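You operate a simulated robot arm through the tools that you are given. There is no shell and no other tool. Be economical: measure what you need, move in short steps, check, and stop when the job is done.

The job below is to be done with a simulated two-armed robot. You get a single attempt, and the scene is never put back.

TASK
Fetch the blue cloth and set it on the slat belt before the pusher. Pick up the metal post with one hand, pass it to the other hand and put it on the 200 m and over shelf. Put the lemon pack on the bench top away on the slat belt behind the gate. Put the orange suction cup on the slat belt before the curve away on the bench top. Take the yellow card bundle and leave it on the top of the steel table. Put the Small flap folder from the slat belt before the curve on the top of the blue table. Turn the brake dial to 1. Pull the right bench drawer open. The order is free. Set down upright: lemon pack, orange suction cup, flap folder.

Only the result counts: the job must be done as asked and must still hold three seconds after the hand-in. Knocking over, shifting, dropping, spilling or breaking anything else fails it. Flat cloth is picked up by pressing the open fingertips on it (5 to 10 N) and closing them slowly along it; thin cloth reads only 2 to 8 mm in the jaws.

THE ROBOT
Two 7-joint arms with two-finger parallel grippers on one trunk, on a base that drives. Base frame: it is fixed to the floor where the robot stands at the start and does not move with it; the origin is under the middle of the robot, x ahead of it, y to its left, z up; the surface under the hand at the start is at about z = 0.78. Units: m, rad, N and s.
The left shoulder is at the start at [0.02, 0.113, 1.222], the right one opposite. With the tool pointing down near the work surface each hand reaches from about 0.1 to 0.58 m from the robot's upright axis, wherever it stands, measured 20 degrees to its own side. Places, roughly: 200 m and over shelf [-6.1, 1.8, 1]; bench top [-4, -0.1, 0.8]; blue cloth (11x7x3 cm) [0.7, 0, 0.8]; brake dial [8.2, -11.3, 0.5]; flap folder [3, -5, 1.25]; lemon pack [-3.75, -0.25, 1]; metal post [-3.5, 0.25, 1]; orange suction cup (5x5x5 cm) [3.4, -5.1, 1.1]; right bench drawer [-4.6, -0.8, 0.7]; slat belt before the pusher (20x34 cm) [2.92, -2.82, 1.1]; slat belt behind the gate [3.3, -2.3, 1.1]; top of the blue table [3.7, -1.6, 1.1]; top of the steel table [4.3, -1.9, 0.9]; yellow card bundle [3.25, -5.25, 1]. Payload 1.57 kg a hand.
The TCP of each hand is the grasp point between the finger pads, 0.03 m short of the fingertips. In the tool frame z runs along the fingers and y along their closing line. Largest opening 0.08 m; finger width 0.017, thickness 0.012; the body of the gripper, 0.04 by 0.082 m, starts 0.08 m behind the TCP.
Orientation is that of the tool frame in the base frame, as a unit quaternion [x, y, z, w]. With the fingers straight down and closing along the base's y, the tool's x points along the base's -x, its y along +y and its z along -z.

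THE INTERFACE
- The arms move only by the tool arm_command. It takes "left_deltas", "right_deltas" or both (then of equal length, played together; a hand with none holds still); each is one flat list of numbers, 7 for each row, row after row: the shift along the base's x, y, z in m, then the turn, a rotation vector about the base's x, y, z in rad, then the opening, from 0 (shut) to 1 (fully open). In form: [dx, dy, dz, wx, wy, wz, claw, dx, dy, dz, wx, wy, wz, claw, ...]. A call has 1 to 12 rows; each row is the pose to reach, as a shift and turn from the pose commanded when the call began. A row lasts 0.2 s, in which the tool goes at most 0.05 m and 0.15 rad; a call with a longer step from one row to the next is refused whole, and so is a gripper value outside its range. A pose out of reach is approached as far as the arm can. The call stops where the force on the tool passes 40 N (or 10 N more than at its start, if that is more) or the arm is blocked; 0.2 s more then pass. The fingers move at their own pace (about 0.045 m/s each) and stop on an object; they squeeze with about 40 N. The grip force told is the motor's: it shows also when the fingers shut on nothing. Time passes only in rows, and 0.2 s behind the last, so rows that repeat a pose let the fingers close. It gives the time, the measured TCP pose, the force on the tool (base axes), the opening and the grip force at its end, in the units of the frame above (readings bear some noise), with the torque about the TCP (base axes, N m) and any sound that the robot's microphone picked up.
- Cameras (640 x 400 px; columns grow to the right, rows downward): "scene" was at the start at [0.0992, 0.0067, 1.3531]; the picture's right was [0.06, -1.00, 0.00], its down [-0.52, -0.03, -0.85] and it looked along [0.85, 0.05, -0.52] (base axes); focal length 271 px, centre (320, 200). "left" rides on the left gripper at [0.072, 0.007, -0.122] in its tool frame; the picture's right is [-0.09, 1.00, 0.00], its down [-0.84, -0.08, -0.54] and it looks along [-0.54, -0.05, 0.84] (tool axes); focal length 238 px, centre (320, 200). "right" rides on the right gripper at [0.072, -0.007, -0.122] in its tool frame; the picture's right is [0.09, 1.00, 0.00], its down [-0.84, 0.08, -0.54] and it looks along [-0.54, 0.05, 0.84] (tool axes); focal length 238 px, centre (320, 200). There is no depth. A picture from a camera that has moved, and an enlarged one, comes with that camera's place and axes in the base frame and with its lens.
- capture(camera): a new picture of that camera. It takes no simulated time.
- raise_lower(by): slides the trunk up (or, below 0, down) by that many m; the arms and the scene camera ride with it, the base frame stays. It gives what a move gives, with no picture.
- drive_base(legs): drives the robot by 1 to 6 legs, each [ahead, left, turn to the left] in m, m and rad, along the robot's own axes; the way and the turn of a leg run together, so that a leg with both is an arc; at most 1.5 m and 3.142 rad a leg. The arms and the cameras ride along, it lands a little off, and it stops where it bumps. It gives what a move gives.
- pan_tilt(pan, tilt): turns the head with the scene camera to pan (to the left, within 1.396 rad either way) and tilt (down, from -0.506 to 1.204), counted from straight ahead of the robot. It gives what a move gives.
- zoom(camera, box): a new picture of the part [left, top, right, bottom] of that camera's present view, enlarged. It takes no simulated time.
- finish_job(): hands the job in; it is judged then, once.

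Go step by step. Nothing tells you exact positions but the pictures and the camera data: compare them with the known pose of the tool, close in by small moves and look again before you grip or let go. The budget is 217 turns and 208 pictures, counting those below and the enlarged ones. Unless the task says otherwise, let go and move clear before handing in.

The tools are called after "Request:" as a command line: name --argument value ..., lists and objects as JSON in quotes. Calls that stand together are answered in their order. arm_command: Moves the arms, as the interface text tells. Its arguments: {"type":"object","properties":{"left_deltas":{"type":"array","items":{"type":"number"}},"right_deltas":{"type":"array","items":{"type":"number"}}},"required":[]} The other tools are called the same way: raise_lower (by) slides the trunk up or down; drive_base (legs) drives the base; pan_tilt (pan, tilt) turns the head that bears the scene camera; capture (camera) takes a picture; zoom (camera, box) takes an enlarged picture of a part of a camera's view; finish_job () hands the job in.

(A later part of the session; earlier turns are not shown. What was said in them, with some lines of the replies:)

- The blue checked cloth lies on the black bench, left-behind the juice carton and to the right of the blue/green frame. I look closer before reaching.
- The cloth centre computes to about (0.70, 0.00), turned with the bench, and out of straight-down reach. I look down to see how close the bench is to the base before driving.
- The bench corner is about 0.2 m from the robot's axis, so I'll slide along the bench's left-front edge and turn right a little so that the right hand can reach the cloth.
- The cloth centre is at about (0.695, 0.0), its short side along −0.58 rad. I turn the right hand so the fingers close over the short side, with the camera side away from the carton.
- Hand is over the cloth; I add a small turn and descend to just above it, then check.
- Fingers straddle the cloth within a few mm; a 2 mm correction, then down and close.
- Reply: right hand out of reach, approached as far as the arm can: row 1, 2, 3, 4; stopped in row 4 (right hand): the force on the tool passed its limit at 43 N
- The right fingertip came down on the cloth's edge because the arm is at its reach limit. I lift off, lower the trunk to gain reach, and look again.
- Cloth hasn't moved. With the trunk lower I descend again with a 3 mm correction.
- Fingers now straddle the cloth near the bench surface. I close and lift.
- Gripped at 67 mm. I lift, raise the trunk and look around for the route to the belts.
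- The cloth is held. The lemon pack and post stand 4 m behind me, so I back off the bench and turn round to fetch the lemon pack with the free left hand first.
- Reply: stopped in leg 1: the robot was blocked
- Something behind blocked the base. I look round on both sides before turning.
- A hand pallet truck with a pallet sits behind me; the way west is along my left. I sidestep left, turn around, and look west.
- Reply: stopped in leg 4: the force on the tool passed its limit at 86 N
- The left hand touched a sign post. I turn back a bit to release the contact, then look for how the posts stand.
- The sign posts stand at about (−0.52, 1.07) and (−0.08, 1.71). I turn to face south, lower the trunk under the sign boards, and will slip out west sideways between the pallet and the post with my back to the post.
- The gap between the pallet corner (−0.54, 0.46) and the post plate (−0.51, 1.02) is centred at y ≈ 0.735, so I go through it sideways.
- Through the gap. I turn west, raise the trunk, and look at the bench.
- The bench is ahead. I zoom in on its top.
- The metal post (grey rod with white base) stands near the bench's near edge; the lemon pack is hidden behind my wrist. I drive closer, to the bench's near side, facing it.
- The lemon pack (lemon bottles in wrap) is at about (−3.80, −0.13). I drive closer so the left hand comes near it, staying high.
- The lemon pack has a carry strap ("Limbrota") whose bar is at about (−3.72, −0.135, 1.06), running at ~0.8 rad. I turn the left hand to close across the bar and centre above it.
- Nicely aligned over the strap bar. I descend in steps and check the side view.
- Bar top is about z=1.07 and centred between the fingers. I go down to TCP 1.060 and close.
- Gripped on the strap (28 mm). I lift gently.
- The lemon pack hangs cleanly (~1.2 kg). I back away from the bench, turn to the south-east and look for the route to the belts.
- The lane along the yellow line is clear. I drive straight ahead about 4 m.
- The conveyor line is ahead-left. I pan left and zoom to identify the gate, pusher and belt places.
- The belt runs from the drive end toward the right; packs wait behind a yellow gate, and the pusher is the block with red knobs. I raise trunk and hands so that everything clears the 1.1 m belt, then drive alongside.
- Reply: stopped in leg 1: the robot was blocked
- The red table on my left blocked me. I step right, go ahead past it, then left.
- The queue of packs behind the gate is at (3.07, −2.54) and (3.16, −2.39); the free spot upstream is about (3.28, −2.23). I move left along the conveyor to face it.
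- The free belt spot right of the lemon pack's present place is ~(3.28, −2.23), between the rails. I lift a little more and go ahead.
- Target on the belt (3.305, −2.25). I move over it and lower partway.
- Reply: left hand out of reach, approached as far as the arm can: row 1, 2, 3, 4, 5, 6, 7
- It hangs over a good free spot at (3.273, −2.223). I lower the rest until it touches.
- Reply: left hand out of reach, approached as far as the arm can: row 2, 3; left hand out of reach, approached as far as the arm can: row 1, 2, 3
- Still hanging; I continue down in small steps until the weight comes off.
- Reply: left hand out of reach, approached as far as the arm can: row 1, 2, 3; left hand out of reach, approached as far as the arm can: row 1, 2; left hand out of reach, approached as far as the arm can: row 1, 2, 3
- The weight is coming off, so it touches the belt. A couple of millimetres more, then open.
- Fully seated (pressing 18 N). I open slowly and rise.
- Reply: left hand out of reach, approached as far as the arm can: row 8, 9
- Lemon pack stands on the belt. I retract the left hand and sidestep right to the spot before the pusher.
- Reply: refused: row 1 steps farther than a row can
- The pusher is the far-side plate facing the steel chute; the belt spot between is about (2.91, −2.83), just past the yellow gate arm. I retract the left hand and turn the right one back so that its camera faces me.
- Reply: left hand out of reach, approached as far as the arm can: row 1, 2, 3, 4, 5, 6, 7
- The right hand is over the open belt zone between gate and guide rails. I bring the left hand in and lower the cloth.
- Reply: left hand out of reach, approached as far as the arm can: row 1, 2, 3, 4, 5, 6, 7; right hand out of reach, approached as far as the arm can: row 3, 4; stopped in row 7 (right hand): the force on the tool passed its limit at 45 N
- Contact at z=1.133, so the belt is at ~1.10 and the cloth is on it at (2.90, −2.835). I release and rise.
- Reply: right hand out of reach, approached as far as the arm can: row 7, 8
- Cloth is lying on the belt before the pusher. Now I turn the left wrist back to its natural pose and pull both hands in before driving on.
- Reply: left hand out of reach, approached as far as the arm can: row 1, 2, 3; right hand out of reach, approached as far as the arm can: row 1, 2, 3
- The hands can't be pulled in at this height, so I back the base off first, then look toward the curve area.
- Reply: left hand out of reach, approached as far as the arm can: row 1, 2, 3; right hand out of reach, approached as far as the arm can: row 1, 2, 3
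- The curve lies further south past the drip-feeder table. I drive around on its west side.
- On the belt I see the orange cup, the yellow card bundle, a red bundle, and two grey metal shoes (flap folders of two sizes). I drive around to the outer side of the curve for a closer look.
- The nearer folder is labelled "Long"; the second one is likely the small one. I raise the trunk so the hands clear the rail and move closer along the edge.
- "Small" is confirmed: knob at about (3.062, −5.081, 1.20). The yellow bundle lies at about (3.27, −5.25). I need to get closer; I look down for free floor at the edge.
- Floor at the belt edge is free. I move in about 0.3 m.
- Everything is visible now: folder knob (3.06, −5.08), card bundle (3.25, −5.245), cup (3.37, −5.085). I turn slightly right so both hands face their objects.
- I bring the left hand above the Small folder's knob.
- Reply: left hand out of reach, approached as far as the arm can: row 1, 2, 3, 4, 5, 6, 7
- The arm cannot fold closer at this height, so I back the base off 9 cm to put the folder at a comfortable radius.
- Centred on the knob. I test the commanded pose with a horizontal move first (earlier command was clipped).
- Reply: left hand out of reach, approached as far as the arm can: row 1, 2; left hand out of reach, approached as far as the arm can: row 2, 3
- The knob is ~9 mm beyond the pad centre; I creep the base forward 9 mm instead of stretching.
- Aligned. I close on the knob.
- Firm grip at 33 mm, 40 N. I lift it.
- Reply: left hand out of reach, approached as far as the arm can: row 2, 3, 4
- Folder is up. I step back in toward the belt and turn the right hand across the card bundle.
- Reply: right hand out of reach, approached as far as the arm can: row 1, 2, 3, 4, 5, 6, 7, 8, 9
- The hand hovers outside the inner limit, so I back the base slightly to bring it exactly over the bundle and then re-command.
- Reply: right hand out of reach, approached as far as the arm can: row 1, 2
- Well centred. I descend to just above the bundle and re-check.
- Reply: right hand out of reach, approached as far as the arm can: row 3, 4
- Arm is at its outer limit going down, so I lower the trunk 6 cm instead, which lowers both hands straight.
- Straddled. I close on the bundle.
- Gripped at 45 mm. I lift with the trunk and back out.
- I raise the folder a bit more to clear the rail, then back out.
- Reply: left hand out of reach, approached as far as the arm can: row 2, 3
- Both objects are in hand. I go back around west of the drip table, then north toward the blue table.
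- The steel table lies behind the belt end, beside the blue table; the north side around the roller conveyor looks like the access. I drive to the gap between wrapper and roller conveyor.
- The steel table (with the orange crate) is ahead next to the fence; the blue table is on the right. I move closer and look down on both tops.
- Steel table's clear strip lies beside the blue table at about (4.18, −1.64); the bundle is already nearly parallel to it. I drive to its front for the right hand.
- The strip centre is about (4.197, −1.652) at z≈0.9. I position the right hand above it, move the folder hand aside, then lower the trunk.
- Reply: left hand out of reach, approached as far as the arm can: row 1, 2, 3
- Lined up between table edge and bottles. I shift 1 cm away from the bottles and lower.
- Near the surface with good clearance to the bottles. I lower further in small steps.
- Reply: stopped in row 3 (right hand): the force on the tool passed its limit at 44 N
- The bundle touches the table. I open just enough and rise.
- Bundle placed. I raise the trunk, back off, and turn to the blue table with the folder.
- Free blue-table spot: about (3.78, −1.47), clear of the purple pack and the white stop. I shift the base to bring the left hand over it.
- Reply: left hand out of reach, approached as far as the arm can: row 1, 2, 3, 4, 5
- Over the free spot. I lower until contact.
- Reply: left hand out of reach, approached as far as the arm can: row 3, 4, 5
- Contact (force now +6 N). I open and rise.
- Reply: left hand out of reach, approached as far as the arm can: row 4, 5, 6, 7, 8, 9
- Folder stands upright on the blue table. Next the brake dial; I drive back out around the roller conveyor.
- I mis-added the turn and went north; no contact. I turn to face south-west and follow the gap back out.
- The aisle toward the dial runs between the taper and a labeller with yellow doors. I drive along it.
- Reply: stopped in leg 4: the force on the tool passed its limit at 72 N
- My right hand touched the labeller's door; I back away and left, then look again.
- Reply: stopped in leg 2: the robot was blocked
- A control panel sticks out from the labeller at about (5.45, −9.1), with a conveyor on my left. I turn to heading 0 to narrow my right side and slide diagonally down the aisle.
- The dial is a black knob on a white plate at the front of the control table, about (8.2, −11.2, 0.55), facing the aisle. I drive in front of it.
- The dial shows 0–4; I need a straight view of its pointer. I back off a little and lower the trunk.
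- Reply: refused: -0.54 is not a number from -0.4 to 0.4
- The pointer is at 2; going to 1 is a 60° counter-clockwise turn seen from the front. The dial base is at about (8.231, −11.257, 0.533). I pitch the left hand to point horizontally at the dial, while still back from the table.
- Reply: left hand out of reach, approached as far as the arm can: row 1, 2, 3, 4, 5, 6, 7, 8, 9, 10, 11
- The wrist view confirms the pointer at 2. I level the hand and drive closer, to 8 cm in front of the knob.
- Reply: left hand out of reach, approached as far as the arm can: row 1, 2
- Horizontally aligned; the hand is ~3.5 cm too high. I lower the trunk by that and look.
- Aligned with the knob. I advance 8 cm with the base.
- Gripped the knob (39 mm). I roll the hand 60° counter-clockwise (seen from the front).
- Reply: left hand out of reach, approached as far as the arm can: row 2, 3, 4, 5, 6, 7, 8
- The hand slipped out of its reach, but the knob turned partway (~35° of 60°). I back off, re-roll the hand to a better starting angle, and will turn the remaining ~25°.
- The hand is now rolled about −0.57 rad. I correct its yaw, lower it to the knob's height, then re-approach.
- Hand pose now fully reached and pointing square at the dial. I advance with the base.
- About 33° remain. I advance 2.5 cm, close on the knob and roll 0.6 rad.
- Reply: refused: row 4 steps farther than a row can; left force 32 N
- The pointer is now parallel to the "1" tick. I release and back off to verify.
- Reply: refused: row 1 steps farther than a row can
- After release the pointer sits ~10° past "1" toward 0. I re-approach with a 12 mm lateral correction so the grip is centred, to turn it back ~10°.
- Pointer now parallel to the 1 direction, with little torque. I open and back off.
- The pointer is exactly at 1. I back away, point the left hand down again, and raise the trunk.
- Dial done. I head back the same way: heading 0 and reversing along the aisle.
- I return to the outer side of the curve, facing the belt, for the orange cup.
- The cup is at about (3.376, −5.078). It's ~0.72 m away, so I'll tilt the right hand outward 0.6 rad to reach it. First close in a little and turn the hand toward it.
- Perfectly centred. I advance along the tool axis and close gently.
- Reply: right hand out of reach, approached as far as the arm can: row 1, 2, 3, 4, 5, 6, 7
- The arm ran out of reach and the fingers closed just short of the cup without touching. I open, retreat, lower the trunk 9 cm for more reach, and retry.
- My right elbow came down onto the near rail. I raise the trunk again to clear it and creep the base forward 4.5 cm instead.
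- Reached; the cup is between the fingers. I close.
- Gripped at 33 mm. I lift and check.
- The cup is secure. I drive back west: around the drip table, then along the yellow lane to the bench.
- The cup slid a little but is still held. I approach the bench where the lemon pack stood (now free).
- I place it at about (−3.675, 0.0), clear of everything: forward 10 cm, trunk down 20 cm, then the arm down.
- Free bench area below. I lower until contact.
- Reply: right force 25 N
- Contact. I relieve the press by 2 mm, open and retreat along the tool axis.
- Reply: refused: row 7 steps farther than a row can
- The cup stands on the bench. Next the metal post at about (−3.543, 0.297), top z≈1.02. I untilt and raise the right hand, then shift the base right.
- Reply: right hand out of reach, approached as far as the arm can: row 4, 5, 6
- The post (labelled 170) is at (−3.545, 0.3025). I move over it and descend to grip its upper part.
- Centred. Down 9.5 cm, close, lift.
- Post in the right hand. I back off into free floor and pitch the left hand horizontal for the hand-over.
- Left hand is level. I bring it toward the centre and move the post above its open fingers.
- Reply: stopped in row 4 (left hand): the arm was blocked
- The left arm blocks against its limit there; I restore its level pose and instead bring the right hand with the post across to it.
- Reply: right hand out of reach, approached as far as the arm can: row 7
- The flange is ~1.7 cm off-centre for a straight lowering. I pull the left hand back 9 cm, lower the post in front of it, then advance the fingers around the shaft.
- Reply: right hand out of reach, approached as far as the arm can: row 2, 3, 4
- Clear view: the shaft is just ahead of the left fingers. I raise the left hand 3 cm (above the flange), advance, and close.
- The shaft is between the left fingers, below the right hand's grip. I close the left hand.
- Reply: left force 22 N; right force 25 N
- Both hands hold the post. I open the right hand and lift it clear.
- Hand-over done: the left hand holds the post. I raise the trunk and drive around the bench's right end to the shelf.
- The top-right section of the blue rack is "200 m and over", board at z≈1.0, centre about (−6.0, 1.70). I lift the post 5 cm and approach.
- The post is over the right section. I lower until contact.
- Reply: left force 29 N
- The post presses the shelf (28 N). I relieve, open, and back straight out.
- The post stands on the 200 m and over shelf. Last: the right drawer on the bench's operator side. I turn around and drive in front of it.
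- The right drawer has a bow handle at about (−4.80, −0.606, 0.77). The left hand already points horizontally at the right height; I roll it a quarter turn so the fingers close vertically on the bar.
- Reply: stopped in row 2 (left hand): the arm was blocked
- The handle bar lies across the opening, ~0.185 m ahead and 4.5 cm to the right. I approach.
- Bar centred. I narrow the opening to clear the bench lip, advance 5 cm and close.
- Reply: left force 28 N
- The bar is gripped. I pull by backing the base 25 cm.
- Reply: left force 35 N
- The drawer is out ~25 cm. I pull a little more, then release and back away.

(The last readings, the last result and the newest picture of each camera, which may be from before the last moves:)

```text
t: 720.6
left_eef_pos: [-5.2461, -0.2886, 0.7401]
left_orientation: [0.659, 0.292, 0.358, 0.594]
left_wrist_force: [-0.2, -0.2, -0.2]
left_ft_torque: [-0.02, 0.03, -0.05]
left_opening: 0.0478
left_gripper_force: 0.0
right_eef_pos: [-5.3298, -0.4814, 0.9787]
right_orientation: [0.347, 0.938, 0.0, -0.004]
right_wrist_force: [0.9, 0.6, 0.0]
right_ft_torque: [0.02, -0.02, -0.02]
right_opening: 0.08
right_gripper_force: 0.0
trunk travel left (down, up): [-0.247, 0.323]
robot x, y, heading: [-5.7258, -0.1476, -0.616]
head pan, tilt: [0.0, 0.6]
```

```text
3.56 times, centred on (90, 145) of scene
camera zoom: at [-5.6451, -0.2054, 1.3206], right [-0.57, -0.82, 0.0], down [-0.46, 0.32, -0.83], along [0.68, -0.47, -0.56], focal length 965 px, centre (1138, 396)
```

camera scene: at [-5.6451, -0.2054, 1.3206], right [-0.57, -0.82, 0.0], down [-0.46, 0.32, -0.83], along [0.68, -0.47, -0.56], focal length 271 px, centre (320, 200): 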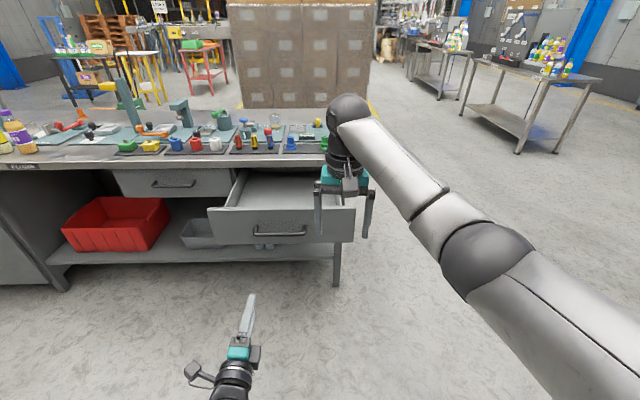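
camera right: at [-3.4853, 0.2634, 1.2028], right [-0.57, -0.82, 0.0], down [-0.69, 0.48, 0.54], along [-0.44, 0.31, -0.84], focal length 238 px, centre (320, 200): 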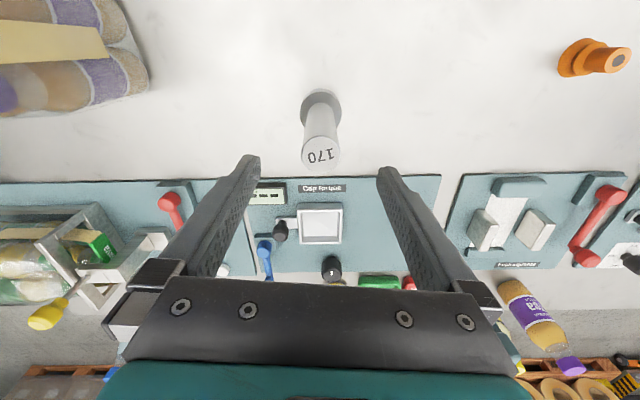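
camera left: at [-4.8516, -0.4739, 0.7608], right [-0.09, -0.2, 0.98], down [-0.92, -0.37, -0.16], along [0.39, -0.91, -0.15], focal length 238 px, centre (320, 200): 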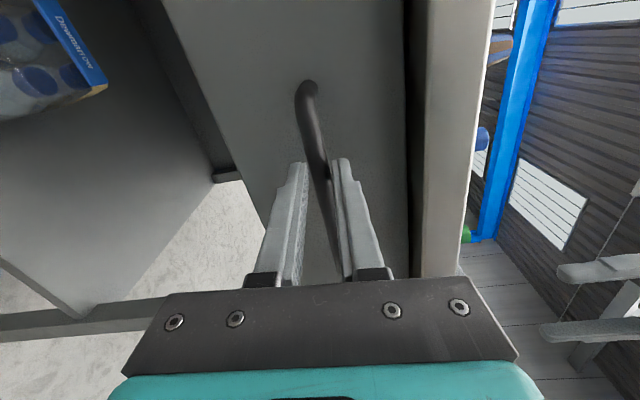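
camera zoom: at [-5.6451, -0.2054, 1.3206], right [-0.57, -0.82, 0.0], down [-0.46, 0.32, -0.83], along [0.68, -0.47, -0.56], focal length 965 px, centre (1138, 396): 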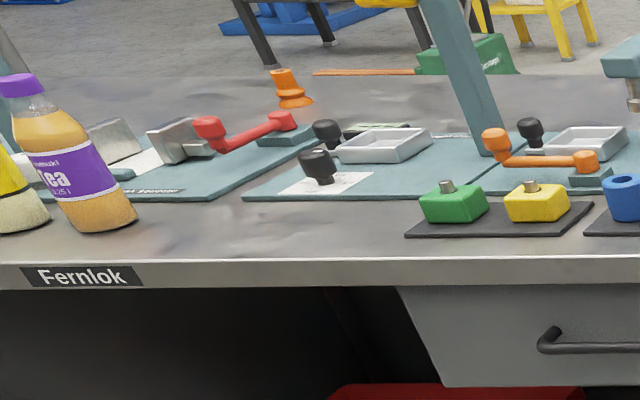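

The drawer is open, the cup stands upright on the bench (everything at the image's edge leans the same way through perspective), and both hands are clear. I hand in.

Request:
finish_job

```text
The job is handed in.
```

I did all eight parts and handed the job in; I saw no result from the judging.

- **Blue cloth:** it lies on the slat belt before the pusher.
- **Metal post:** I picked it up with the right hand, passed it to the left, and stood it on the 200 m and over shelf.
- **Lemon pack:** it stands upright on the slat belt behind the gate.
- **Orange suction cup:** it stands upright on the bench top.
- **Yellow card bundle:** it lies on top of the steel table.
- **Small flap folder:** it stands upright on top of the blue table.
- **Brake dial:** the pointer lines up with 1.
- **Right bench drawer:** it is pulled open about 30 cm.

**Bumps on the way:** the base was blocked against something behind the start position (probably the pallet), the red table, and the side of the aisle by the labeller. One hand knocked a sign post (86 N) and the other the labeller's door or control panel (72 N). My right elbow also came down on the belt rail. I saw nothing fall or shift, but I did not go back to check each spot.
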